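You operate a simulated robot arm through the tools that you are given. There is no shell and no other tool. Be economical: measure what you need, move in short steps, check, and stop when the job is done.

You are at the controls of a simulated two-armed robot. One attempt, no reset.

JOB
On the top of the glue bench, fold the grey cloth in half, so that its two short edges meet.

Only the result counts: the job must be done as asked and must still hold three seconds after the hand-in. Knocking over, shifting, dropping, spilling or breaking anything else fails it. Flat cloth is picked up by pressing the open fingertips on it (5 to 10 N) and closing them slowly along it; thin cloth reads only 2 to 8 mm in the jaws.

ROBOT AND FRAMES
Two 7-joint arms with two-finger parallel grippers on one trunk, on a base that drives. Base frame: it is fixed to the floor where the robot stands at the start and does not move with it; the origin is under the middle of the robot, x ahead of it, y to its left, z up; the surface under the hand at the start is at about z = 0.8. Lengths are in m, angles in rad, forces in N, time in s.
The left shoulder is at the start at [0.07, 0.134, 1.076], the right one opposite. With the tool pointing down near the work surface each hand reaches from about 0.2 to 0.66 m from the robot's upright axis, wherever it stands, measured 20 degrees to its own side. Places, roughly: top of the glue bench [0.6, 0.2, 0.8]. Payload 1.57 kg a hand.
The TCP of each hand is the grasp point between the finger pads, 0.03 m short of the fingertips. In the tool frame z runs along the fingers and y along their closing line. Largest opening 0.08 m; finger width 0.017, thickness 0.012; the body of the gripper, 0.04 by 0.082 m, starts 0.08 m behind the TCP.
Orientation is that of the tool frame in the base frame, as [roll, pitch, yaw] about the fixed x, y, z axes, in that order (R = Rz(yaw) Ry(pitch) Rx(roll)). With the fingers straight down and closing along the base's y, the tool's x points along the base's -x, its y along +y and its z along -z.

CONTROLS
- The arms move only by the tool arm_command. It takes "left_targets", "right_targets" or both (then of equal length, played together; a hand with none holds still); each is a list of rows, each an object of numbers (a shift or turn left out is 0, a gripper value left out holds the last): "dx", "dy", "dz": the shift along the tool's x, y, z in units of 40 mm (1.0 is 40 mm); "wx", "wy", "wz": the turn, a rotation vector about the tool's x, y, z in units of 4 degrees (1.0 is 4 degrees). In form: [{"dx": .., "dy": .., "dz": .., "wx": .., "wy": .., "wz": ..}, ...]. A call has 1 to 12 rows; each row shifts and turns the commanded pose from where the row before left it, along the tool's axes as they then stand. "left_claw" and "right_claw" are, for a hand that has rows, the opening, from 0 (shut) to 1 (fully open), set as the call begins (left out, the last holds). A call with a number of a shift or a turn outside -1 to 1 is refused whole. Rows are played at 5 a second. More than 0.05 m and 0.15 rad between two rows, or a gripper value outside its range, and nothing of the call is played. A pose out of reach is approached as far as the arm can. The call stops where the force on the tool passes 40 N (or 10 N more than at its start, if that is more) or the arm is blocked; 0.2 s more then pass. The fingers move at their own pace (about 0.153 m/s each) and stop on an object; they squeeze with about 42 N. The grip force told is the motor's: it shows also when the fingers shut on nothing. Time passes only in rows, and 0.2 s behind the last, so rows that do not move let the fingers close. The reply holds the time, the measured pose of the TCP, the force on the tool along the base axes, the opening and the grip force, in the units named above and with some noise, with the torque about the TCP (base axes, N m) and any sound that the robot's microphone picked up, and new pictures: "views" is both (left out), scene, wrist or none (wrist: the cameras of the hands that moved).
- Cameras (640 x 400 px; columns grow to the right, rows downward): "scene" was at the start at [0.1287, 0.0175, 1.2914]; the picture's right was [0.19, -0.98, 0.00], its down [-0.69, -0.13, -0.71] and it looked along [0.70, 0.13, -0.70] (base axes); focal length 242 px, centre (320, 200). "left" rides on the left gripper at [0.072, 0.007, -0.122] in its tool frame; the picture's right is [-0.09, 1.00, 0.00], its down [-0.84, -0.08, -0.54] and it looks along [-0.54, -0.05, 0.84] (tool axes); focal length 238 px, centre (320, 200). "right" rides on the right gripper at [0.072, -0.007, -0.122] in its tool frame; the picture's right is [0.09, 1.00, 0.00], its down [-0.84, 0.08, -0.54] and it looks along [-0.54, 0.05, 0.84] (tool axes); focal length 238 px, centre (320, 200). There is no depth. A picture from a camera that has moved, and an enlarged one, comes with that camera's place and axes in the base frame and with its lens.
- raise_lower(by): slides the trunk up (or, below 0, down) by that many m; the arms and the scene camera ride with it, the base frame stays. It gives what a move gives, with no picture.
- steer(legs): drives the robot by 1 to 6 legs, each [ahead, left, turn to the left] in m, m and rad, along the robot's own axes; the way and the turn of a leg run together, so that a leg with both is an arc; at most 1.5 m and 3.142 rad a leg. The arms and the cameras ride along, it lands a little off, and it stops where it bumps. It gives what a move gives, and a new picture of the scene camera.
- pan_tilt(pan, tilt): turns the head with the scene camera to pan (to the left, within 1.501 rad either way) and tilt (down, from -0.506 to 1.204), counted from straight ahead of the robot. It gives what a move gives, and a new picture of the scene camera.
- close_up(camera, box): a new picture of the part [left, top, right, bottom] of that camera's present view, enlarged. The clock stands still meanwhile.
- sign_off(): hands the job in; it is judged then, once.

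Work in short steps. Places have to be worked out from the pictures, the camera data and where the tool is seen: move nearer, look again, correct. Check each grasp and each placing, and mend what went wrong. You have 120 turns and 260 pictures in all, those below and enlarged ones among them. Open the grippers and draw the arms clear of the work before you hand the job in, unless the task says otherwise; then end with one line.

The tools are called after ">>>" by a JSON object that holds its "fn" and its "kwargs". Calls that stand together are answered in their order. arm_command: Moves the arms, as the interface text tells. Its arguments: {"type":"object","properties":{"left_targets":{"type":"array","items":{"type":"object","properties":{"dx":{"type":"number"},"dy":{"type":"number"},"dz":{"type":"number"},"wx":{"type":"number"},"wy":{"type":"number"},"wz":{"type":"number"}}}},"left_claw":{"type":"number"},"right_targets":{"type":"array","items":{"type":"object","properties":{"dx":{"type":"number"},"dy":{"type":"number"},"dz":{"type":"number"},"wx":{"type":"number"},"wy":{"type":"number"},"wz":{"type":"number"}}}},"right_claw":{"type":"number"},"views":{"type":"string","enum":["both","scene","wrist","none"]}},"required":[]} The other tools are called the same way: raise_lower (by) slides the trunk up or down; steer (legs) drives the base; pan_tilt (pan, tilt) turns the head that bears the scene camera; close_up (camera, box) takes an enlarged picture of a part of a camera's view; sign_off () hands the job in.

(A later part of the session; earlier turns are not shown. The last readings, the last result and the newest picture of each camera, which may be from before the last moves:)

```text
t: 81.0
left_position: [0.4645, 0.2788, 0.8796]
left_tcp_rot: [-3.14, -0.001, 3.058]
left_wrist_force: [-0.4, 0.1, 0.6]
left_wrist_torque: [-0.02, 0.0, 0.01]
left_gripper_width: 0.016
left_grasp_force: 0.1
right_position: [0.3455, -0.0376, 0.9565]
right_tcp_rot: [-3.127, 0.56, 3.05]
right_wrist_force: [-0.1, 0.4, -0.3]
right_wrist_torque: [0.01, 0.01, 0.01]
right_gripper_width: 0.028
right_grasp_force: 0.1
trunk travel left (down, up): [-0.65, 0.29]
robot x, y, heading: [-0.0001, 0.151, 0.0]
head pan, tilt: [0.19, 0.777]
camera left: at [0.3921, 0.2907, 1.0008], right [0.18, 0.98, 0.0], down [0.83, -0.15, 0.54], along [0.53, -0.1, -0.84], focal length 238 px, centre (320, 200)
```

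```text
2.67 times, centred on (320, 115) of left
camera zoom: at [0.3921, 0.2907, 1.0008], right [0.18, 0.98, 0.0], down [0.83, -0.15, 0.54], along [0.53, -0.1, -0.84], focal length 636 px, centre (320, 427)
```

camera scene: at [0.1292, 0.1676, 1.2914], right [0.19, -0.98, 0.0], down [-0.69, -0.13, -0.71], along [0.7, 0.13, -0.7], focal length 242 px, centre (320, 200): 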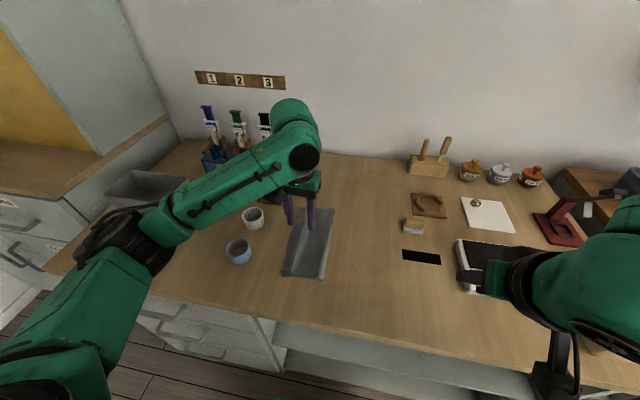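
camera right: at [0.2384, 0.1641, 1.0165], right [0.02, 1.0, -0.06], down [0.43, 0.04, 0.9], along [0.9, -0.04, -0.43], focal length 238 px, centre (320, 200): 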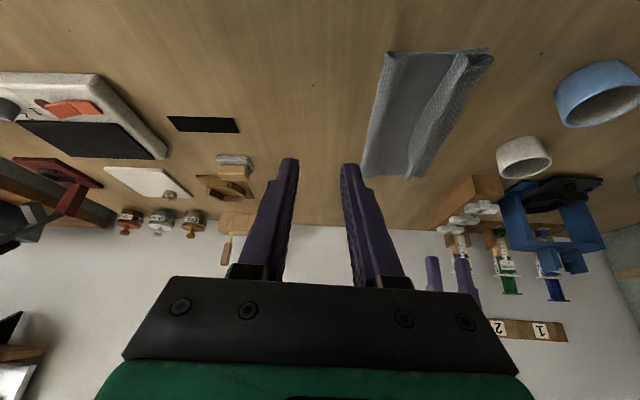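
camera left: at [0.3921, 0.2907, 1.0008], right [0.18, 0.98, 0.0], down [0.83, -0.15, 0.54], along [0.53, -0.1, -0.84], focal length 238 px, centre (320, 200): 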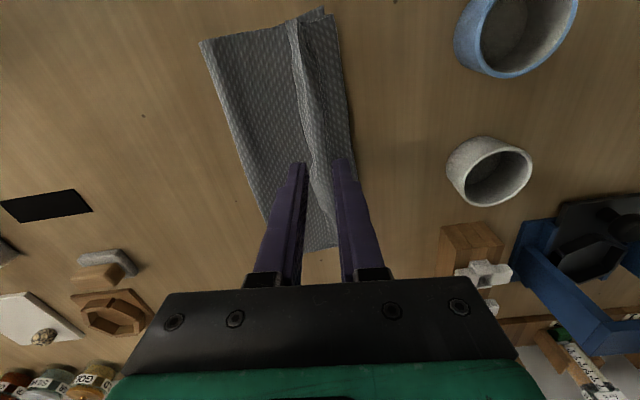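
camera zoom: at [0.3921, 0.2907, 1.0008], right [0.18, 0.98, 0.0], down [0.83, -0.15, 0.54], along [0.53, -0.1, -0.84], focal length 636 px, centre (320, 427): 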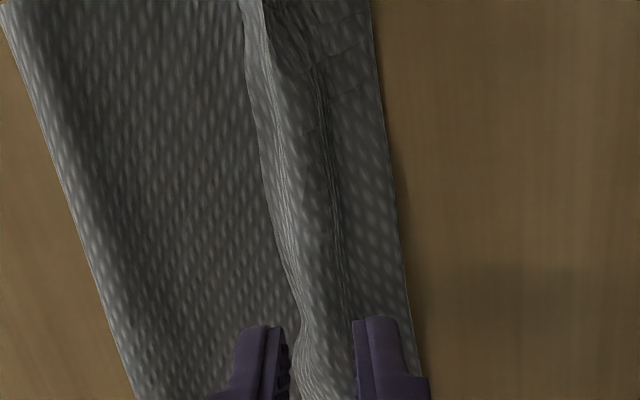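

Shift 6 mm toward −y so the outer finger presses the loop and only the free edge is between the pads, then descend.

>>> {"fn": "arm_command", "kwargs": {"left_targets": [{"dy": -0.15, "dz": 0.4}, {"dz": 0.4}, {"dz": 0.24}, {}], "views": "wrist"}}

>>> {"fn": "close_up", "kwargs": {"camera": "left", "box": [200, 60, 440, 210]}}

```text
t: 82.0
left_position: [0.4619, 0.2716, 0.8365]
left_tcp_rot: [3.141, -0.002, 3.059]
left_wrist_force: [-0.4, 0.2, -0.4]
left_wrist_torque: [0.0, -0.02, 0.0]
left_gripper_width: 0.0163
left_grasp_force: 0.0
right_position: [0.3455, -0.0377, 0.9531]
right_tcp_rot: [-3.129, 0.559, 3.05]
right_wrist_force: [-0.9, -0.3, -0.2]
right_wrist_torque: [0.01, 0.01, 0.01]
right_gripper_width: 0.0281
right_grasp_force: 0.0
trunk travel left (down, up): [-0.65, 0.29]
robot x, y, heading: [-0.0035, 0.1499, -0.006]
head pan, tilt: [0.19, 0.777]
camera left: at [0.3902, 0.2839, 0.9589], right [0.18, 0.98, 0.0], down [0.83, -0.15, 0.54], along [0.53, -0.1, -0.84], focal length 238 px, centre (320, 200)
```

left: 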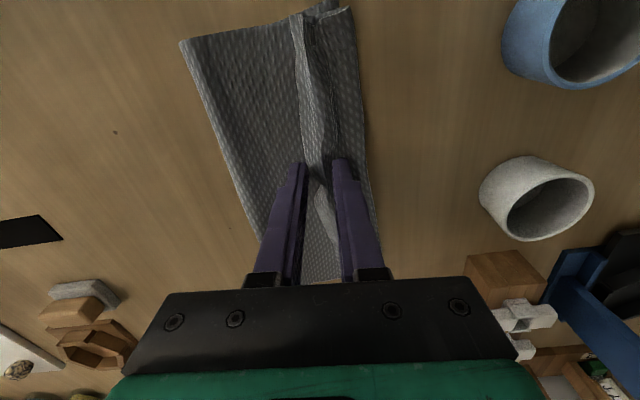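

```text
2.67 times, centred on (320, 135) of left
camera zoom: at [0.3902, 0.2839, 0.9589], right [0.18, 0.98, 0.0], down [0.83, -0.15, 0.54], along [0.53, -0.1, -0.84], focal length 636 px, centre (320, 373)
```

zoom: 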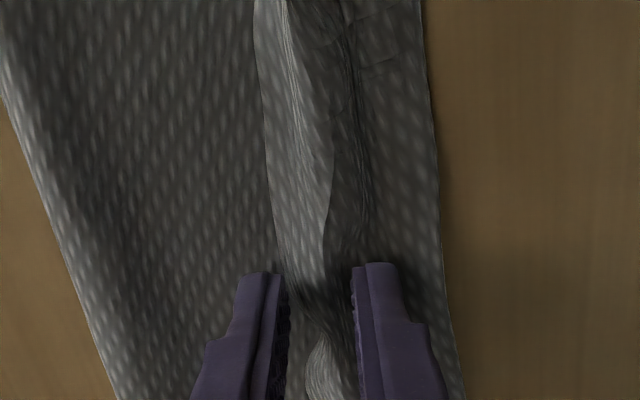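

Close fully and see what is held.

>>> {"fn": "arm_command", "kwargs": {"left_targets": [{}, {}], "left_claw": 0, "views": "none"}}

>>> {"fn": "arm_command", "kwargs": {"left_targets": [{"dz": -0.5}, {"dz": -0.5}, {}], "views": "both"}}

>>> {"fn": "close_up", "kwargs": {"camera": "left", "box": [200, 20, 440, 170]}}

>>> {"fn": "close_up", "kwargs": {"camera": "scene", "box": [220, 180, 380, 300]}}

```text
t: 82.6
left_position: [0.4619, 0.2707, 0.8377]
left_tcp_rot: [-3.141, 0.002, 3.058]
left_wrist_force: [-0.3, -0.4, 0.5]
left_wrist_torque: [-0.03, 0.0, 0.02]
left_gripper_width: 0.0017
left_grasp_force: 23.1
right_position: [0.3442, -0.0385, 0.9541]
right_tcp_rot: [-3.129, 0.559, 3.049]
right_wrist_force: [0.2, 0.3, -0.2]
right_wrist_torque: [-0.03, -0.01, -0.02]
right_gripper_width: 0.0282
right_grasp_force: 0.0
trunk travel left (down, up): [-0.65, 0.29]
robot x, y, heading: [-0.0014, 0.1445, -0.0]
head pan, tilt: [0.19, 0.777]
```

```text
t: 83.4
left_position: [0.4618, 0.2703, 0.8778]
left_tcp_rot: [3.141, -0.002, 3.057]
left_wrist_force: [-0.5, -0.6, -0.7]
left_wrist_torque: [0.01, 0.0, -0.02]
left_gripper_width: 0.0021
left_grasp_force: 23.2
right_position: [0.346, -0.0378, 0.9547]
right_tcp_rot: [-3.128, 0.56, 3.049]
right_wrist_force: [0.0, 0.6, 0.4]
right_wrist_torque: [-0.01, 0.0, 0.03]
right_gripper_width: 0.028
right_grasp_force: 0.0
trunk travel left (down, up): [-0.65, 0.29]
robot x, y, heading: [-0.0022, 0.1513, 0.002]
head pan, tilt: [0.19, 0.777]
camera scene: at [0.129, 0.1676, 1.2914], right [0.19, -0.98, 0.0], down [-0.69, -0.13, -0.71], along [0.7, 0.13, -0.7], focal length 242 px, centre (320, 200)
camera left: at [0.3906, 0.2842, 0.9998], right [0.18, 0.98, 0.0], down [0.83, -0.15, 0.54], along [0.53, -0.1, -0.84], focal length 238 px, centre (320, 200)
```

scene: 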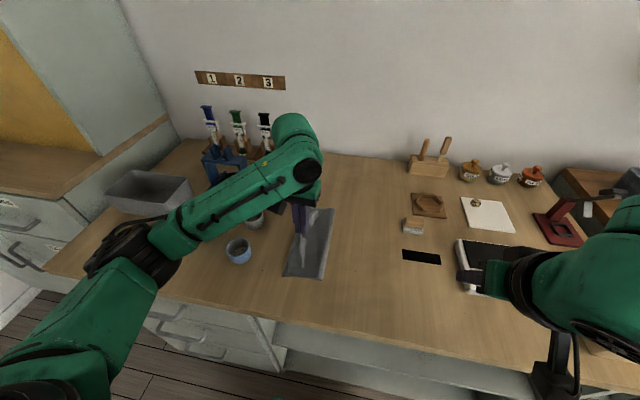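
left: 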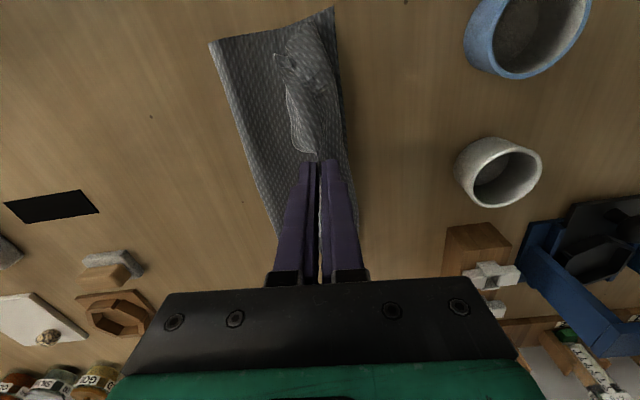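

```text
2.67 times, centred on (320, 95) of left
camera zoom: at [0.3906, 0.2842, 0.9998], right [0.18, 0.98, 0.0], down [0.83, -0.15, 0.54], along [0.53, -0.1, -0.84], focal length 636 px, centre (320, 480)
```

zoom: 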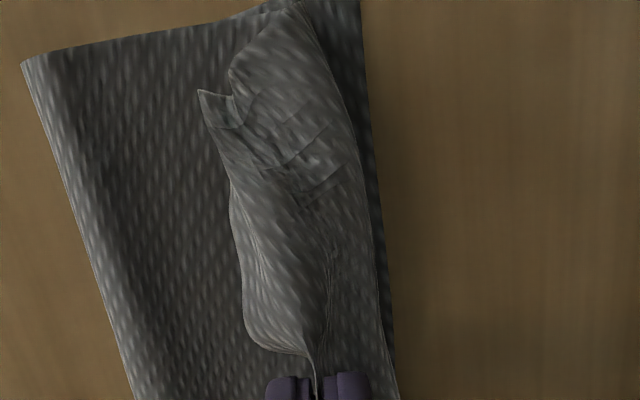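

```text
3.33 times, centred on (300, 240) of scene
camera zoom: at [0.129, 0.1676, 1.2914], right [0.19, -0.98, 0.0], down [-0.69, -0.13, -0.71], along [0.7, 0.13, -0.7], focal length 806 px, centre (387, 67)
```

zoom: 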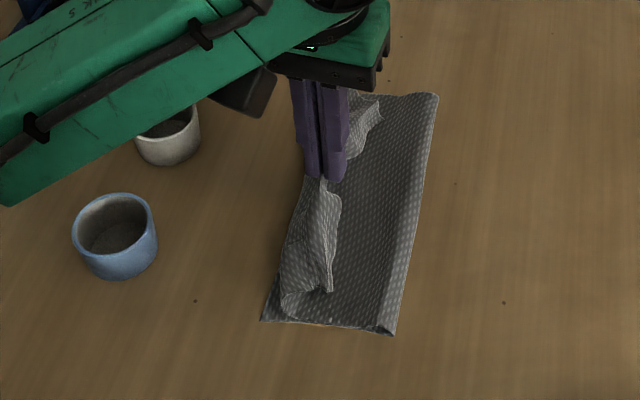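

It's again a doubled ridge. The cause is too wide a pinch with a flap. I'll unfold by carrying this back to the right, then regrasp with a much smaller pinch right at the edge.

>>> {"fn": "arm_command", "kwargs": {"left_targets": [{"dx": 0.052, "dy": -0.13, "dz": -0.5}, {"dx": 0.02, "dy": -0.503, "dz": -0.45}, {"dx": -0.001, "dy": -0.753, "dz": -0.2}, {"dx": -0.012, "dy": -0.877}, {"dx": -0.012, "dy": -0.877, "dz": 0.2}, {"dx": -0.001, "dy": -0.753, "dz": 0.45}, {"dx": 0.009, "dy": -0.628, "dz": 0.625}, {"dx": 0.031, "dy": -0.379, "dz": 0.625}, {}], "right_targets": [{"dy": -0.9}, {"dy": -0.9}, {"dy": -0.9}, {}, {}, {}, {}, {}, {}], "views": "both"}}

```text
t: 85.4
left_position: [0.4425, 0.0789, 0.8481]
left_tcp_rot: [3.141, 0.0, 3.059]
left_wrist_force: [0.1, -0.3, -0.4]
left_wrist_torque: [-0.05, -0.02, -0.03]
left_gripper_width: 0.002
left_grasp_force: 24.1
right_position: [0.3345, -0.1469, 0.9554]
right_tcp_rot: [-3.127, 0.558, 3.048]
right_wrist_force: [-0.9, -0.2, 0.8]
right_wrist_torque: [0.03, -0.01, -0.01]
right_gripper_width: 0.0279
right_grasp_force: 0.0
trunk travel left (down, up): [-0.65, 0.29]
robot x, y, heading: [0.0015, 0.1515, -0.003]
head pan, tilt: [0.19, 0.777]
camera scene: at [0.1287, 0.1678, 1.2914], right [0.19, -0.98, 0.0], down [-0.69, -0.13, -0.71], along [0.7, 0.13, -0.7], focal length 242 px, centre (320, 200)
camera right: at [0.2096, -0.1393, 1.0201], right [0.02, 1.0, -0.06], down [0.43, 0.05, 0.9], along [0.9, -0.04, -0.43], focal length 238 px, centre (320, 200)
camera left: at [0.371, 0.0907, 0.9702], right [0.18, 0.98, 0.0], down [0.83, -0.15, 0.54], along [0.53, -0.1, -0.84], focal length 238 px, centre (320, 200)
```

scene: 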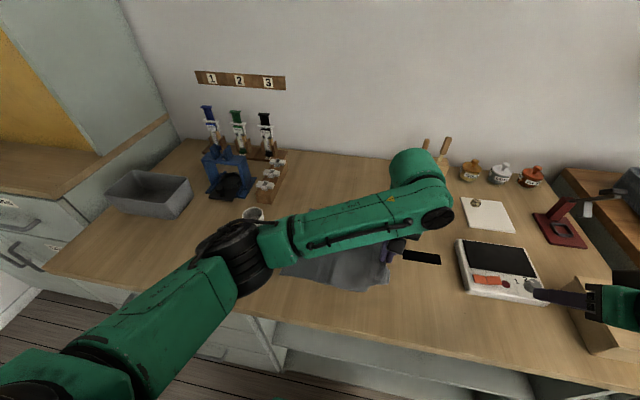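
right: 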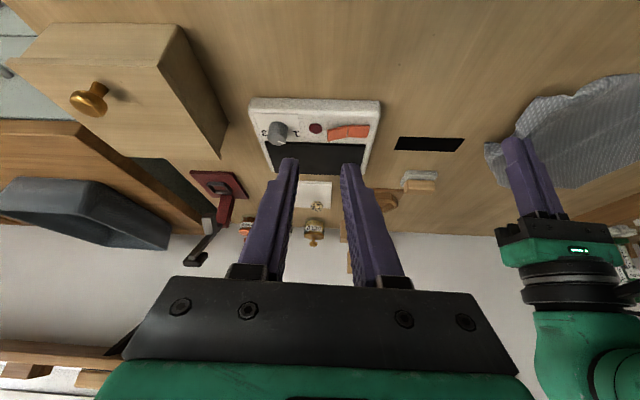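
left: 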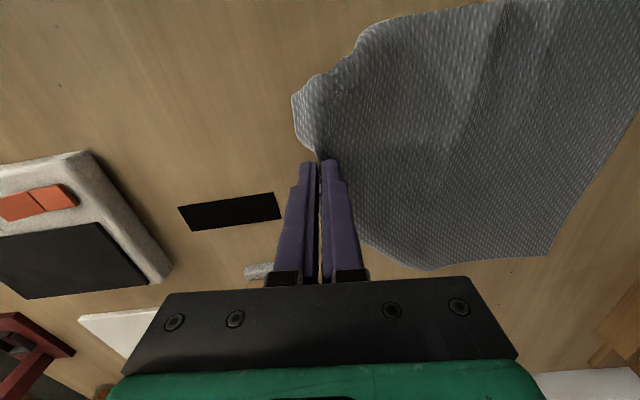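

Lower, pull a little more and release; then lift away to look.

>>> {"fn": "arm_command", "kwargs": {"left_targets": [{"dy": -0.25, "dz": 0.15}, {"dy": -0.2, "dz": 0.15}, {}], "views": "none"}}

>>> {"fn": "arm_command", "kwargs": {"left_targets": [{}, {"dz": -0.3}, {"dz": -0.8}, {"dz": -0.8, "dy": 0.5}, {"dy": 1}, {"dy": 1}, {"dy": 1, "dx": -0.5}, {"dy": 1, "dx": -0.5}, {"dy": 1, "dx": -0.5}], "left_claw": 0.4, "views": "none"}}

>>> {"fn": "close_up", "kwargs": {"camera": "scene", "box": [220, 180, 420, 310]}}

```text
t: 86.2
left_position: [0.4408, 0.0583, 0.8363]
left_tcp_rot: [3.141, 0.001, 3.055]
left_wrist_force: [-1.2, -0.1, 0.2]
left_wrist_torque: [0.0, 0.0, 0.01]
left_gripper_width: 0.002
left_grasp_force: 23.4
right_position: [0.3341, -0.1474, 0.9552]
right_tcp_rot: [-3.128, 0.56, 3.048]
right_wrist_force: [-0.4, 0.5, -0.8]
right_wrist_torque: [0.02, 0.01, 0.0]
right_gripper_width: 0.0282
right_grasp_force: 0.0
trunk travel left (down, up): [-0.65, 0.29]
robot x, y, heading: [-0.0004, 0.1503, -0.001]
head pan, tilt: [0.19, 0.777]
```

```text
t: 88.2
left_position: [0.5173, 0.2718, 0.9119]
left_tcp_rot: [-3.138, -0.002, 3.056]
left_wrist_force: [-0.3, 0.3, -0.7]
left_wrist_torque: [-0.01, 0.01, 0.0]
left_gripper_width: 0.0318
left_grasp_force: 0.1
right_position: [0.3355, -0.1456, 0.9559]
right_tcp_rot: [-3.129, 0.557, 3.05]
right_wrist_force: [0.9, 0.2, 0.3]
right_wrist_torque: [-0.02, 0.02, 0.03]
right_gripper_width: 0.0279
right_grasp_force: 0.1
trunk travel left (down, up): [-0.65, 0.29]
robot x, y, heading: [0.0032, 0.1502, 0.001]
head pan, tilt: [0.19, 0.777]
```

```text
3.08 times, centred on (320, 245) of scene
camera zoom: at [0.1294, 0.1685, 1.2913], right [0.19, -0.98, 0.0], down [-0.69, -0.13, -0.71], along [0.7, 0.13, -0.7], focal length 744 px, centre (320, 62)
```

zoom: 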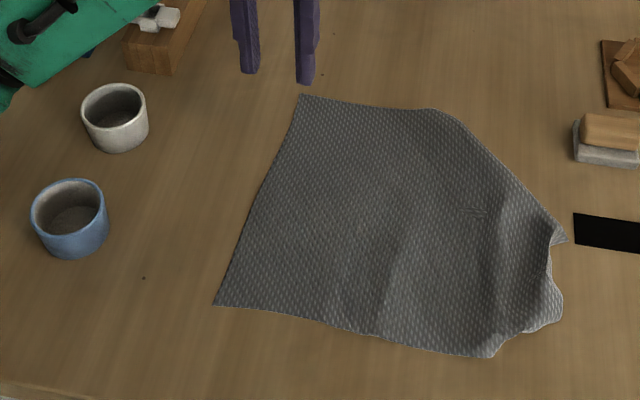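

Both right corners are tucked under (the far one a big triangle with its fold line from about (.58,.15) to (.47,.04)). I'll bring the left hand over that fold line's middle, turned across it, to lift it and let the tucked corner swing out.

>>> {"fn": "arm_command", "kwargs": {"left_targets": [{"dx": -0.072, "dy": -0.847, "dz": 0.2}, {"dx": -0.072, "dy": -0.847, "dz": 0.2}, {"dx": -0.072, "dy": -0.847, "dz": 0.2}, {"dx": -0.072, "dy": -0.847, "dz": 0.2}, {"dx": -0.072, "dy": -0.847, "dz": 0.2}, {"wz": -1}, {"wz": -1}, {"wz": -1}, {"wz": -1}, {"wz": -1}, {"wz": -1}, {"wz": -1}], "left_claw": 0.4, "views": "none"}}

>>> {"fn": "arm_command", "kwargs": {"left_targets": [{"wz": -1}, {"wz": -1}, {"wz": -1}, {"wz": -1}, {"wz": -1}, {}], "views": "both"}}

```text
t: 90.8
left_position: [0.5197, 0.1029, 0.8724]
left_tcp_rot: [-3.141, -0.002, -2.735]
left_wrist_force: [0.1, -0.2, -0.8]
left_wrist_torque: [0.02, 0.0, 0.01]
left_gripper_width: 0.032
left_grasp_force: 0.1
right_position: [0.335, -0.1452, 0.9558]
right_tcp_rot: [-3.128, 0.559, 3.049]
right_wrist_force: [-0.2, -1.2, -0.2]
right_wrist_torque: [0.01, 0.0, 0.0]
right_gripper_width: 0.0279
right_grasp_force: 0.1
trunk travel left (down, up): [-0.65, 0.29]
robot x, y, heading: [0.0016, 0.1488, -0.002]
head pan, tilt: [0.19, 0.777]
```

```text
t: 92.2
left_position: [0.5193, 0.1022, 0.8716]
left_tcp_rot: [3.141, -0.002, -2.387]
left_wrist_force: [0.2, 0.0, -1.3]
left_wrist_torque: [0.0, -0.02, 0.0]
left_gripper_width: 0.0317
left_grasp_force: 0.0
right_position: [0.3351, -0.1455, 0.9559]
right_tcp_rot: [-3.127, 0.559, 3.049]
right_wrist_force: [0.0, -0.1, 0.5]
right_wrist_torque: [0.02, -0.02, 0.05]
right_gripper_width: 0.0282
right_grasp_force: 0.0
trunk travel left (down, up): [-0.65, 0.29]
robot x, y, heading: [-0.0003, 0.1526, 0.001]
head pan, tilt: [0.19, 0.777]
camera scene: at [0.1288, 0.1676, 1.2914], right [0.19, -0.98, 0.0], down [-0.69, -0.13, -0.71], along [0.7, 0.13, -0.7], focal length 242 px, centre (320, 200)
camera left: at [0.4618, 0.0577, 0.9935], right [-0.61, 0.79, 0.0], down [0.66, 0.52, 0.54], along [0.43, 0.33, -0.84], focal length 238 px, centre (320, 200)
```

scene: 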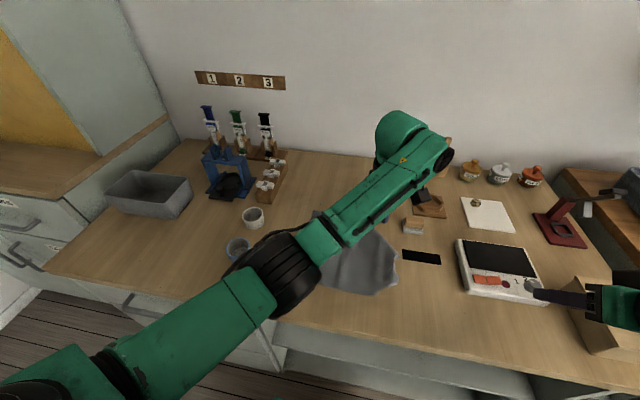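
left: 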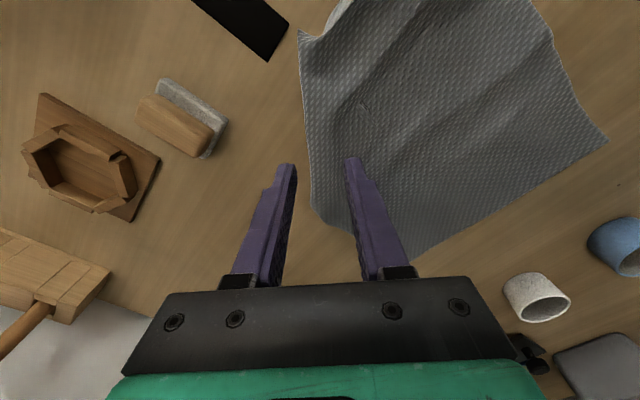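

Aligned: hinge ~1 cm outside the jaw centre. Descend.

>>> {"fn": "arm_command", "kwargs": {"left_targets": [{"dz": 0.5}, {"dz": 0.43}, {}], "views": "none"}}

>>> {"fn": "arm_command", "kwargs": {"left_targets": [{"dz": 0.06}, {}], "views": "wrist"}}

```text
t: 93.0
left_position: [0.5201, 0.1009, 0.8331]
left_tcp_rot: [3.14, -0.002, -2.388]
left_wrist_force: [-0.5, 0.3, 0.5]
left_wrist_torque: [-0.02, -0.01, -0.01]
left_gripper_width: 0.0324
left_grasp_force: 0.0
right_position: [0.3357, -0.1451, 0.9554]
right_tcp_rot: [-3.127, 0.557, 3.05]
right_wrist_force: [-0.5, 0.2, 0.5]
right_wrist_torque: [-0.01, 0.03, -0.01]
right_gripper_width: 0.0279
right_grasp_force: 0.1
trunk travel left (down, up): [-0.65, 0.29]
robot x, y, heading: [-0.0001, 0.1501, -0.004]
head pan, tilt: [0.19, 0.777]
```

```text
t: 93.6
left_position: [0.5185, 0.1016, 0.8317]
left_tcp_rot: [3.141, 0.002, -2.388]
left_wrist_force: [-0.6, -0.8, -0.5]
left_wrist_torque: [0.03, -0.03, 0.03]
left_gripper_width: 0.032
left_grasp_force: 0.0
right_position: [0.3345, -0.146, 0.9559]
right_tcp_rot: [-3.126, 0.558, 3.048]
right_wrist_force: [0.0, 0.8, 0.1]
right_wrist_torque: [-0.01, -0.01, 0.0]
right_gripper_width: 0.028
right_grasp_force: 0.0
trunk travel left (down, up): [-0.65, 0.29]
robot x, y, heading: [-0.0028, 0.1504, 0.003]
head pan, tilt: [0.19, 0.777]
camera left: at [0.4622, 0.0569, 0.954], right [-0.61, 0.79, 0.0], down [0.66, 0.52, 0.54], along [0.43, 0.33, -0.84], focal length 238 px, centre (320, 200)
```

left: 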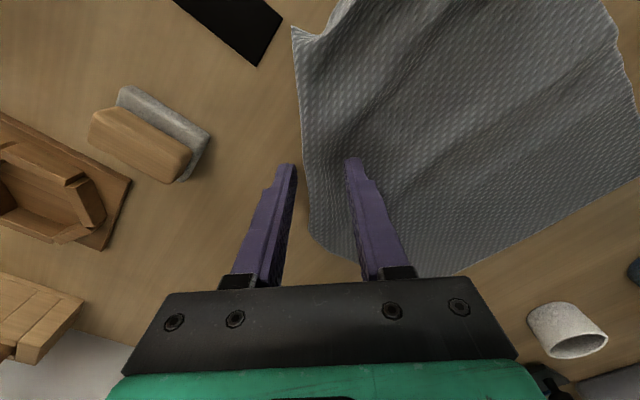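

Press slightly more and close.

>>> {"fn": "arm_command", "kwargs": {"left_targets": [{"dz": 0.03}, {}], "left_claw": 0.2, "views": "none"}}

>>> {"fn": "arm_command", "kwargs": {"left_targets": [{}, {}], "left_claw": 0, "views": "wrist"}}

```text
t: 94.2
left_position: [0.5202, 0.1014, 0.8309]
left_tcp_rot: [3.141, 0.001, -2.387]
left_wrist_force: [0.7, -0.6, 2.9]
left_wrist_torque: [0.02, 0.02, 0.0]
left_gripper_width: 0.0155
left_grasp_force: 0.1
right_position: [0.3351, -0.1474, 0.9564]
right_tcp_rot: [-3.129, 0.558, 3.049]
right_wrist_force: [0.1, 0.0, 0.0]
right_wrist_torque: [-0.02, 0.01, 0.02]
right_gripper_width: 0.0282
right_grasp_force: 0.0
trunk travel left (down, up): [-0.65, 0.29]
robot x, y, heading: [-0.0008, 0.1512, -0.005]
head pan, tilt: [0.19, 0.777]
```

```text
t: 94.8
left_position: [0.519, 0.1016, 0.8324]
left_tcp_rot: [3.141, 0.0, -2.387]
left_wrist_force: [0.6, -0.2, 3.3]
left_wrist_torque: [0.03, 0.04, 0.0]
left_gripper_width: 0.0022
left_grasp_force: 23.5
right_position: [0.3347, -0.1466, 0.956]
right_tcp_rot: [-3.127, 0.56, 3.049]
right_wrist_force: [0.5, 0.3, 0.1]
right_wrist_torque: [-0.03, 0.03, 0.01]
right_gripper_width: 0.0281
right_grasp_force: 0.0
trunk travel left (down, up): [-0.65, 0.29]
robot x, y, heading: [-0.0012, 0.1494, -0.006]
head pan, tilt: [0.19, 0.777]
camera left: at [0.4615, 0.0571, 0.9534], right [-0.61, 0.79, 0.0], down [0.66, 0.52, 0.54], along [0.43, 0.33, -0.84], focal length 238 px, centre (320, 200)
```

left: 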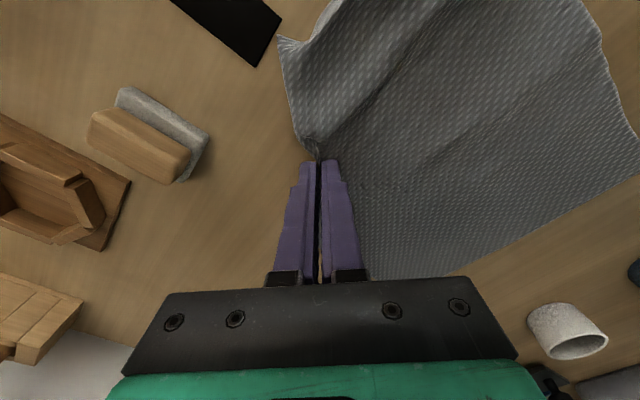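

Held. Lift 9 cm and look at the corner beneath.

>>> {"fn": "arm_command", "kwargs": {"left_targets": [{"dz": -0.75}, {"dz": -0.75}, {"dz": -0.75}, {}], "views": "both"}}

>>> {"fn": "close_up", "kwargs": {"camera": "scene", "box": [280, 170, 440, 310]}}

```text
t: 95.8
left_position: [0.52, 0.1006, 0.9207]
left_tcp_rot: [3.14, 0.001, -2.387]
left_wrist_force: [0.9, -0.2, -1.5]
left_wrist_torque: [-0.01, 0.01, -0.01]
left_gripper_width: 0.0021
left_grasp_force: 23.4
right_position: [0.3358, -0.1469, 0.9549]
right_tcp_rot: [-3.13, 0.558, 3.049]
right_wrist_force: [-0.3, -0.4, -0.6]
right_wrist_torque: [0.01, -0.03, -0.02]
right_gripper_width: 0.0278
right_grasp_force: 0.1
trunk travel left (down, up): [-0.65, 0.29]
robot x, y, heading: [0.0007, 0.1453, -0.001]
head pan, tilt: [0.19, 0.777]
camera scene: at [0.1288, 0.1671, 1.2914], right [0.19, -0.98, 0.0], down [-0.69, -0.13, -0.71], along [0.7, 0.13, -0.7], focal length 242 px, centre (320, 200)
camera left: at [0.4629, 0.0558, 1.042], right [-0.61, 0.79, 0.0], down [0.66, 0.52, 0.54], along [0.43, 0.33, -0.84], focal length 238 px, centre (320, 200)
```

scene: 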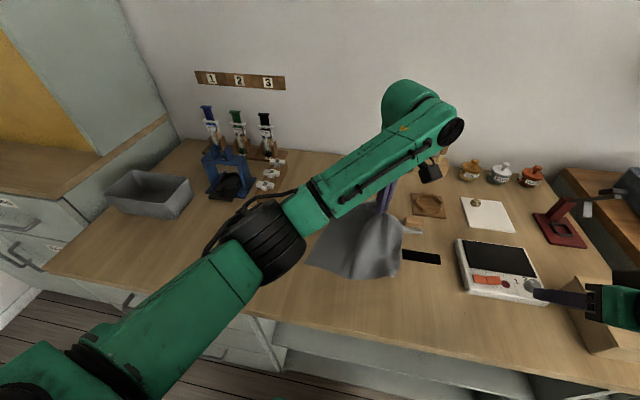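
left: 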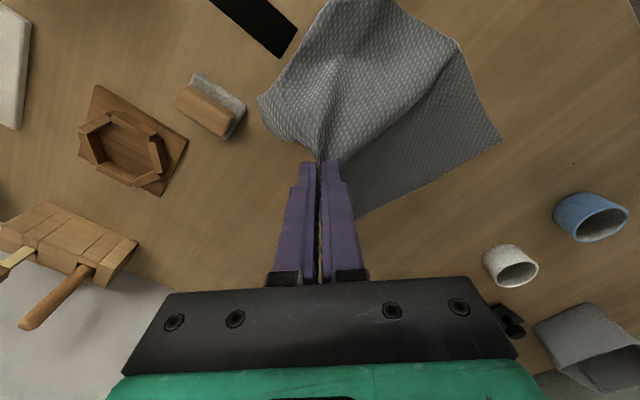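

```text
2.86 times, centred on (360, 240) of scene
camera zoom: at [0.1288, 0.1671, 1.2914], right [0.19, -0.98, 0.0], down [-0.69, -0.13, -0.71], along [0.7, 0.13, -0.7], focal length 691 px, centre (206, 86)
```

zoom: 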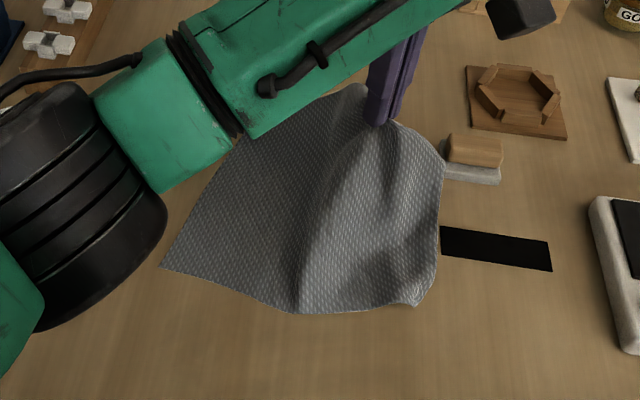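

Now move inward (tool +y) while lowering, so the hanging corner is laid outward.

>>> {"fn": "arm_command", "kwargs": {"left_targets": [{"dz": -0.5, "dy": 0.4}, {"dy": 0.8}, {"dy": 0.6, "dz": 0.6}, {"dy": 0.4, "dz": 0.8}, {}], "views": "both"}}

>>> {"fn": "close_up", "kwargs": {"camera": "scene", "box": [280, 170, 440, 310]}}

```text
t: 97.0
left_position: [0.4608, 0.1675, 0.8847]
left_tcp_rot: [3.14, -0.002, -2.388]
left_wrist_force: [-0.1, 0.0, 0.7]
left_wrist_torque: [-0.01, -0.02, 0.0]
left_gripper_width: 0.0017
left_grasp_force: 24.1
right_position: [0.336, -0.147, 0.9551]
right_tcp_rot: [-3.13, 0.558, 3.048]
right_wrist_force: [0.0, -0.5, -0.1]
right_wrist_torque: [0.02, 0.03, -0.03]
right_gripper_width: 0.0277
right_grasp_force: 0.1
trunk travel left (down, up): [-0.65, 0.29]
robot x, y, heading: [-0.0017, 0.1454, -0.005]
head pan, tilt: [0.19, 0.777]
camera scene: at [0.1287, 0.1671, 1.2914], right [0.19, -0.98, 0.0], down [-0.69, -0.13, -0.71], along [0.7, 0.13, -0.7], focal length 242 px, centre (320, 200)
camera left: at [0.4027, 0.1232, 1.0065], right [-0.61, 0.79, 0.0], down [0.66, 0.52, 0.54], along [0.43, 0.33, -0.84], focal length 238 px, centre (320, 200)
```

scene: 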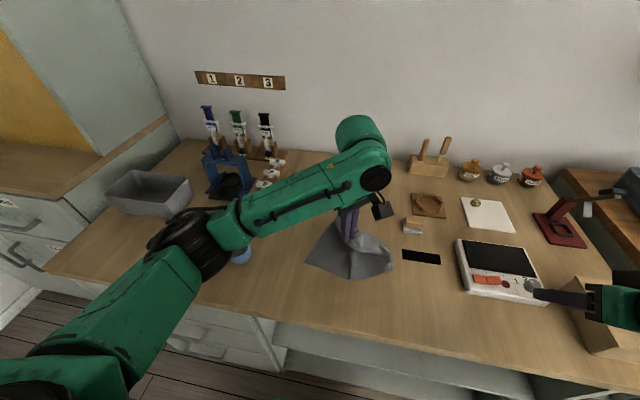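
left: 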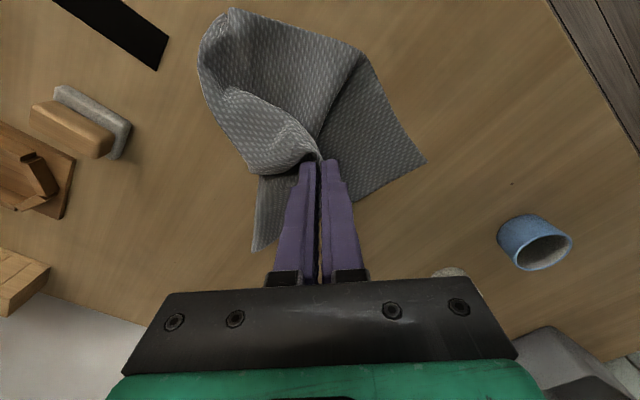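

```text
2.86 times, centred on (360, 240) of scene
camera zoom: at [0.1287, 0.1671, 1.2914], right [0.19, -0.98, 0.0], down [-0.69, -0.13, -0.71], along [0.7, 0.13, -0.7], focal length 691 px, centre (206, 86)
```

zoom: 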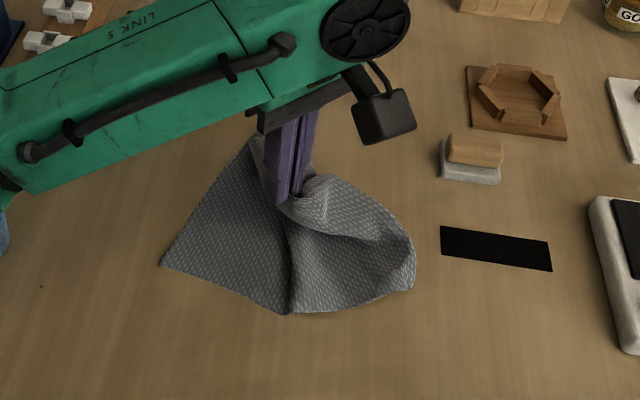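

The cloth got dragged and rotated; its left corners (FL≈(.611,.187), NL≈(.414,.257)) lie free and flat. New plan: release here, grip those two corners with small pinches, lift the whole cloth so it hangs flat by gravity, then drape it down folded in half.

>>> {"fn": "arm_command", "kwargs": {"left_targets": [{"dy": -0.5, "dz": 0.3}, {"dy": -0.5, "dz": 0.4}, {"dy": -0.3, "dz": 0.4}, {}], "views": "none"}}

>>> {"fn": "arm_command", "kwargs": {"left_targets": [{}, {}, {"dz": -0.8}, {"dz": -0.8}, {"dz": -0.8}, {"dx": -0.5, "dy": 0.8}, {"dx": -0.5, "dy": 0.8}, {"dx": -0.5, "dy": 0.8}, {"dx": -0.5, "dy": 0.8}], "left_claw": 0.4, "views": "scene"}}

>>> {"fn": "close_up", "kwargs": {"camera": "scene", "box": [240, 170, 420, 310]}}

```text
t: 98.0
left_position: [0.4937, 0.1283, 0.8408]
left_tcp_rot: [-3.141, -0.004, -2.388]
left_wrist_force: [0.2, 0.9, 0.1]
left_wrist_torque: [0.01, 0.0, 0.05]
left_gripper_width: 0.002
left_grasp_force: 23.7
right_position: [0.3348, -0.1467, 0.9557]
right_tcp_rot: [-3.127, 0.559, 3.049]
right_wrist_force: [-0.4, -0.2, 0.5]
right_wrist_torque: [0.01, 0.02, -0.02]
right_gripper_width: 0.0282
right_grasp_force: 0.0
trunk travel left (down, up): [-0.65, 0.29]
robot x, y, heading: [0.0019, 0.1552, 0.0]
head pan, tilt: [0.19, 0.777]
```

```text
t: 100.0
left_position: [0.464, 0.277, 0.9374]
left_tcp_rot: [-3.139, -0.003, -2.387]
left_wrist_force: [-1.1, 0.8, 0.6]
left_wrist_torque: [-0.06, -0.01, 0.0]
left_gripper_width: 0.0317
left_grasp_force: 0.0
right_position: [0.3347, -0.1449, 0.9564]
right_tcp_rot: [-3.127, 0.56, 3.051]
right_wrist_force: [-0.3, 0.3, -0.3]
right_wrist_torque: [-0.03, 0.0, 0.0]
right_gripper_width: 0.0278
right_grasp_force: 0.1
trunk travel left (down, up): [-0.65, 0.29]
robot x, y, heading: [-0.0001, 0.1532, -0.004]
head pan, tilt: [0.19, 0.777]
camera scene: at [0.1282, 0.1695, 1.2914], right [0.19, -0.98, 0.0], down [-0.69, -0.13, -0.71], along [0.7, 0.13, -0.7], focal length 242 px, centre (320, 200)
```

scene: 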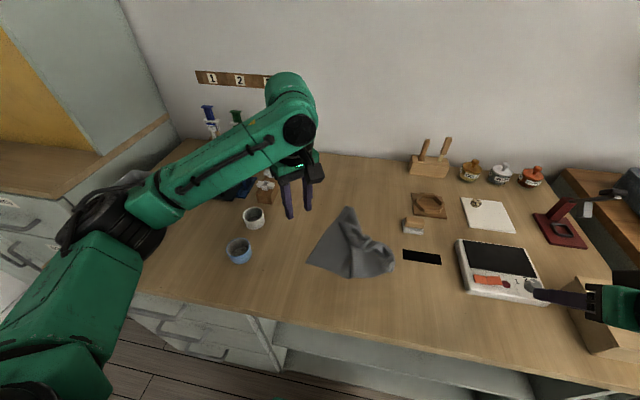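

```text
2.86 times, centred on (330, 240) of scene
camera zoom: at [0.1282, 0.1695, 1.2914], right [0.19, -0.98, 0.0], down [-0.69, -0.13, -0.71], along [0.7, 0.13, -0.7], focal length 691 px, centre (291, 86)
```

zoom: 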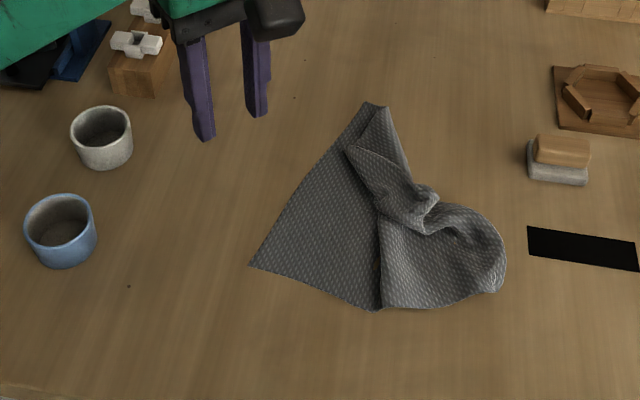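

Left-edge corners: NL≈(.412,.256), FL≈(.610,.185). Drive the base left 0.12 m to give both arms the earlier collision-free relation at this edge.

>>> {"fn": "arm_command", "kwargs": {"left_targets": [{"dz": -0.6}, {"dy": -0.7, "dx": 0.3}, {"dy": -0.7, "dx": 0.3}, {"dy": -0.7}], "views": "none"}}

>>> {"fn": "steer", "kwargs": {"legs": [[0, 0.12, 0]]}}

```text
t: 101.0
left_position: [0.5071, 0.1992, 0.9584]
left_tcp_rot: [3.14, -0.001, -2.387]
left_wrist_force: [-0.3, 0.4, -1.0]
left_wrist_torque: [0.02, 0.0, 0.02]
left_gripper_width: 0.0319
left_grasp_force: 0.1
right_position: [0.335, -0.1482, 0.9553]
right_tcp_rot: [-3.127, 0.556, 3.049]
right_wrist_force: [0.1, -0.4, 0.2]
right_wrist_torque: [-0.03, -0.01, 0.04]
right_gripper_width: 0.028
right_grasp_force: 0.0
trunk travel left (down, up): [-0.65, 0.29]
robot x, y, heading: [0.0016, 0.1532, -0.001]
head pan, tilt: [0.19, 0.777]
```

```text
t: 102.2
left_position: [0.5062, 0.3199, 0.9596]
left_tcp_rot: [3.14, 0.002, -2.387]
left_wrist_force: [0.7, -0.3, 0.2]
left_wrist_torque: [0.0, -0.02, 0.02]
left_gripper_width: 0.0323
left_grasp_force: 0.0
right_position: [0.3361, -0.027, 0.9549]
right_tcp_rot: [-3.13, 0.557, 3.049]
right_wrist_force: [-0.9, -0.9, 0.8]
right_wrist_torque: [0.0, 0.0, -0.03]
right_gripper_width: 0.028
right_grasp_force: 0.1
trunk travel left (down, up): [-0.65, 0.29]
robot x, y, heading: [0.0017, 0.2676, 0.001]
head pan, tilt: [0.19, 0.777]
camera scene: at [0.1288, 0.2864, 1.2914], right [0.19, -0.98, 0.0], down [-0.69, -0.13, -0.71], along [0.7, 0.13, -0.7], focal length 242 px, centre (320, 200)
```

scene: 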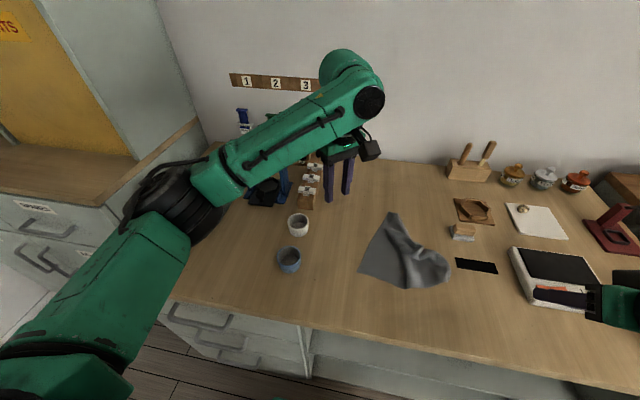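

Base at y≈.268. Turn both hands to the edge's direction (yaw ≈2.80) and bring them above the two corners.

>>> {"fn": "arm_command", "kwargs": {"left_targets": [{"wz": 1}, {"wz": 1}, {"wz": 1}, {"wz": 1}, {"wz": 1}, {"wz": 1}, {"wz": 1}, {"wz": 1}, {"wz": 1}, {"wz": 1}, {"wz": 1}, {"wz": 1}], "right_targets": [{"wx": 0.483, "wz": 0.775}, {"wx": 0.483, "wz": 0.775}, {"wx": 0.483, "wz": 0.775}, {"wx": 0.483, "wz": 0.775}, {"dx": 0.175, "dy": 0.895, "dz": 0.205}, {"dx": 0.175, "dy": 0.895, "dz": 0.205}, {"dx": 0.175, "dy": 0.895, "dz": 0.205}, {"dx": 0.175, "dy": 0.895, "dz": 0.205}, {"dx": 0.175, "dy": 0.895, "dz": 0.205}, {"dx": 0.175, "dy": 0.895, "dz": 0.205}, {"dx": 0.175, "dy": 0.895, "dz": 0.205}, {"dx": 0.175, "dy": 0.895, "dz": 0.205}], "left_claw": 0.2, "right_claw": 0.2, "views": "none"}}

>>> {"fn": "arm_command", "kwargs": {"left_targets": [{"wz": 1}, {"wz": 1}, {"wz": 1}, {"wz": 0.8}, {"dx": -0.772, "dy": -0.612, "dz": 0.525}, {"dx": -0.772, "dy": -0.612, "dz": 0.525}, {"dx": -0.772, "dy": -0.612, "dz": 0.525}, {"dx": -0.772, "dy": -0.612, "dz": 0.525}, {}], "right_targets": [{}, {}, {}, {}, {}, {}, {}, {}, {}], "views": "both"}}

```text
t: 104.8
left_position: [0.5067, 0.3228, 0.96]
left_tcp_rot: [-3.14, -0.002, 3.057]
left_wrist_force: [-0.1, 0.6, 0.2]
left_wrist_torque: [-0.04, -0.01, 0.0]
left_gripper_width: 0.0163
left_grasp_force: 0.1
right_position: [0.4214, 0.2446, 0.8667]
right_tcp_rot: [-3.127, 0.563, 2.796]
right_wrist_force: [-0.1, -0.3, -0.2]
right_wrist_torque: [0.02, 0.02, 0.02]
right_gripper_width: 0.016
right_grasp_force: 0.2
trunk travel left (down, up): [-0.65, 0.29]
robot x, y, heading: [-0.0021, 0.2725, 0.003]
head pan, tilt: [0.19, 0.777]
```

```text
t: 107.0
left_position: [0.5757, 0.2613, 0.8983]
left_tcp_rot: [-3.141, -0.005, 2.862]
left_wrist_force: [0.0, 0.0, 0.0]
left_wrist_torque: [-0.03, 0.03, -0.01]
left_gripper_width: 0.016
left_grasp_force: 0.0
left hand out of reach, approached as far as the arm can: row 7, 8
right_position: [0.4272, 0.2361, 0.8712]
right_tcp_rot: [3.14, 0.565, 2.755]
right_wrist_force: [0.5, 0.4, 0.1]
right_wrist_torque: [0.0, 0.02, 0.0]
right_gripper_width: 0.016
right_grasp_force: 0.0
trunk travel left (down, up): [-0.65, 0.29]
robot x, y, heading: [0.0006, 0.2719, 0.002]
head pan, tilt: [0.19, 0.777]
stopped in row 9 (left hand): the arm was blocked; the commanded pose is now the measured one
camera scene: at [0.1293, 0.2877, 1.2913], right [0.19, -0.98, 0.0], down [-0.69, -0.13, -0.71], along [0.7, 0.13, -0.7], focal length 242 px, centre (320, 200)
camera right: at [0.3089, 0.2774, 0.935], right [0.3, 0.95, -0.05], down [0.41, -0.09, 0.91], along [0.86, -0.29, -0.42], focal length 238 px, centre (320, 200)
camera left: at [0.5087, 0.288, 1.0203], right [0.36, 0.93, 0.0], down [0.79, -0.3, 0.54], along [0.5, -0.19, -0.84], focal length 238 px, centre (320, 200)
```

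scene: 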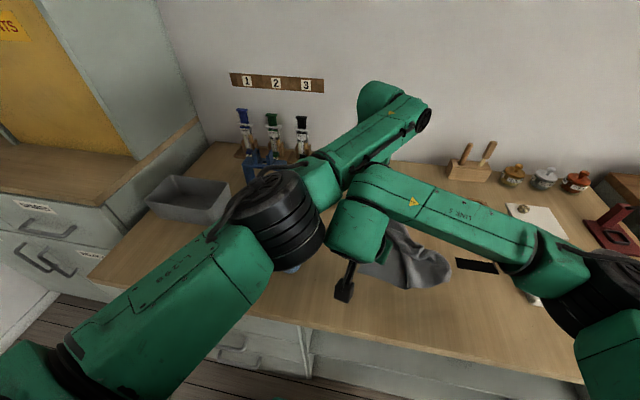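
right: 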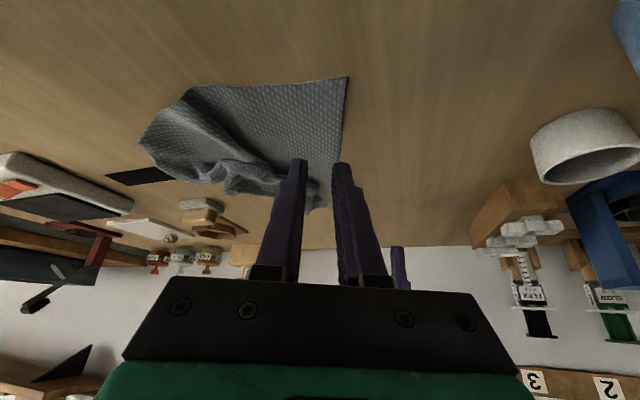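
left: 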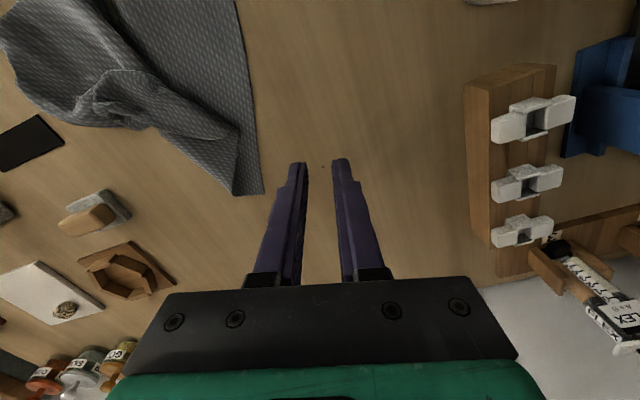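

The arms block each other at this rotated edge. A better stance: stand to the right and face the bench at about +30°, so the left hand takes the near corner and the right hand the far corner without crossing. First lift and clear both arms.

>>> {"fn": "arm_command", "kwargs": {"left_targets": [{"dz": -0.7, "dy": 0.6}, {"dz": -0.7, "dy": 0.6}, {"dz": -0.7, "dx": 0.6}, {"dz": -0.7, "dx": 0.7}, {"dx": 0.9}, {"dx": 0.9}], "views": "none"}}

>>> {"fn": "arm_command", "kwargs": {"right_targets": [{"dx": -0.4, "dz": -0.7}, {"dx": -0.4, "dz": -0.7}, {"dx": -0.4, "dz": -0.7}, {"dx": -0.4, "dy": -0.5, "dz": -0.7}, {"wy": 1, "dy": -0.7}, {"wy": 1, "dy": -0.7}, {"wy": 1, "dy": -0.7}, {"wy": 1, "dy": -0.7}, {"wy": 1}, {"wy": 1}, {"wy": 1}, {"wy": 1}], "views": "scene"}}

```text
t: 108.4
left_position: [0.469, 0.3406, 1.0097]
left_tcp_rot: [3.142, -0.005, 2.863]
left_wrist_force: [-0.6, -0.7, 0.0]
left_wrist_torque: [-0.02, 0.01, -0.01]
left_gripper_width: 0.0157
left_grasp_force: 0.0
right_position: [0.428, 0.2366, 0.8722]
right_tcp_rot: [3.14, 0.567, 2.755]
right_wrist_force: [-1.2, -0.5, 0.3]
right_wrist_torque: [-0.01, 0.02, -0.01]
right_gripper_width: 0.0161
right_grasp_force: 0.0
trunk travel left (down, up): [-0.65, 0.29]
robot x, y, heading: [-0.001, 0.2693, 0.001]
head pan, tilt: [0.19, 0.777]
```

```text
t: 111.0
left_position: [0.4708, 0.3399, 1.0094]
left_tcp_rot: [3.139, -0.004, 2.86]
left_wrist_force: [-0.2, -0.8, -0.8]
left_wrist_torque: [-0.01, 0.02, 0.01]
left_gripper_width: 0.016
left_grasp_force: 0.0
right_position: [0.372, 0.1152, 1.0007]
right_tcp_rot: [3.14, 0.005, 2.758]
right_wrist_force: [-0.7, -0.8, -0.4]
right_wrist_torque: [0.04, 0.0, 0.0]
right_gripper_width: 0.016
right_grasp_force: 0.1
trunk travel left (down, up): [-0.65, 0.29]
robot x, y, heading: [-0.0001, 0.2712, -0.0]
head pan, tilt: [0.19, 0.777]
camera scene: at [0.1293, 0.2872, 1.2913], right [0.19, -0.98, 0.0], down [-0.69, -0.13, -0.71], along [0.7, 0.13, -0.7], focal length 242 px, centre (320, 200)
```

scene: 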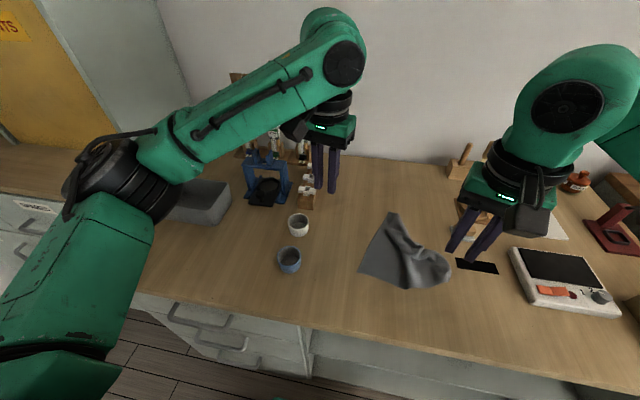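

Drive back a touch and right 0.35 m, then turn left 0.52 rad.

>>> {"fn": "steer", "kwargs": {"legs": [[-0.05, -0.35, 0], [0, 0, 0.52]]}}

```text
t: 114.8
left_position: [0.3217, 0.2155, 1.0104]
left_tcp_rot: [3.14, -0.007, -2.901]
left_wrist_force: [-0.4, 0.5, -0.1]
left_wrist_torque: [-0.03, -0.01, -0.02]
left_gripper_width: 0.016
left_grasp_force: 0.0
right_position: [0.3495, -0.0265, 1.0003]
right_tcp_rot: [3.139, 0.006, -3.003]
right_wrist_force: [0.1, 1.4, -0.6]
right_wrist_torque: [0.0, 0.01, -0.02]
right_gripper_width: 0.0162
right_grasp_force: 0.0
trunk travel left (down, up): [-0.65, 0.29]
robot x, y, heading: [-0.0492, -0.0777, 0.521]
head pan, tilt: [0.19, 0.777]
camera scene: at [0.0543, 0.001, 1.2914], right [0.65, -0.76, 0.0], down [-0.53, -0.46, -0.71], along [0.54, 0.47, -0.7], focal length 242 px, centre (320, 200)
```

scene: 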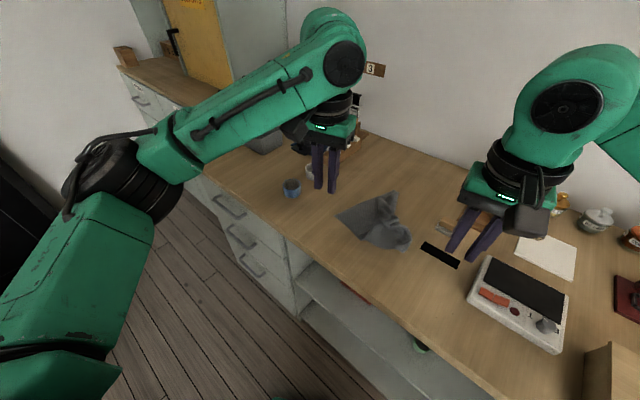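

That stance works. Move forward 0.09 m and turn a further 0.2 rad.

>>> {"fn": "steer", "kwargs": {"legs": [[0.09, 0, 0], [0, 0, 0.2]]}}

>>> {"fn": "close_up", "kwargs": {"camera": "scene", "box": [270, 170, 470, 310]}}

```text
t: 116.6
left_position: [0.3325, 0.3281, 1.009]
left_tcp_rot: [3.14, -0.004, -2.703]
left_wrist_force: [-0.2, -0.6, -0.1]
left_wrist_torque: [0.04, 0.05, -0.02]
left_gripper_width: 0.0162
left_grasp_force: 0.0
right_position: [0.4094, 0.096, 1.0003]
right_tcp_rot: [3.139, 0.008, -2.806]
right_wrist_force: [0.0, -0.5, 0.1]
right_wrist_torque: [-0.04, -0.01, 0.03]
right_gripper_width: 0.0161
right_grasp_force: 0.0
trunk travel left (down, up): [-0.65, 0.29]
robot x, y, heading: [0.025, -0.0311, 0.726]
head pan, tilt: [0.19, 0.777]
camera scene: at [0.1125, 0.0646, 1.2914], right [0.79, -0.61, 0.0], down [-0.43, -0.55, -0.71], along [0.44, 0.56, -0.7], focal length 242 px, centre (320, 200)
```

scene: 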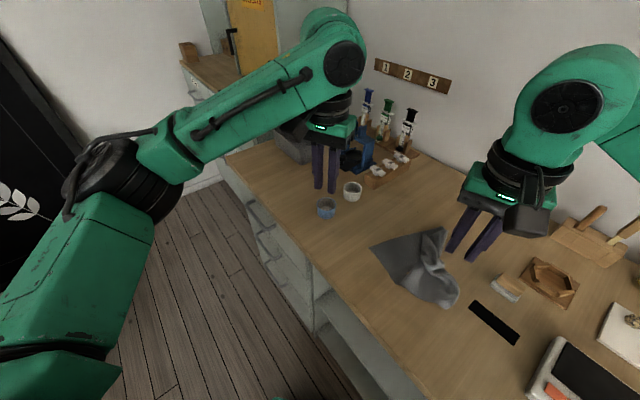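

```text
2.86 times, centred on (370, 240) of scene
camera zoom: at [0.1125, 0.0646, 1.2914], right [0.79, -0.61, 0.0], down [-0.43, -0.55, -0.71], along [0.44, 0.56, -0.7], focal length 691 px, centre (177, 86)
```

zoom: 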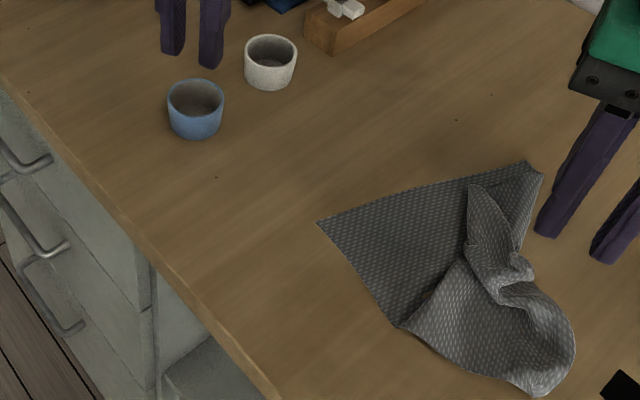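

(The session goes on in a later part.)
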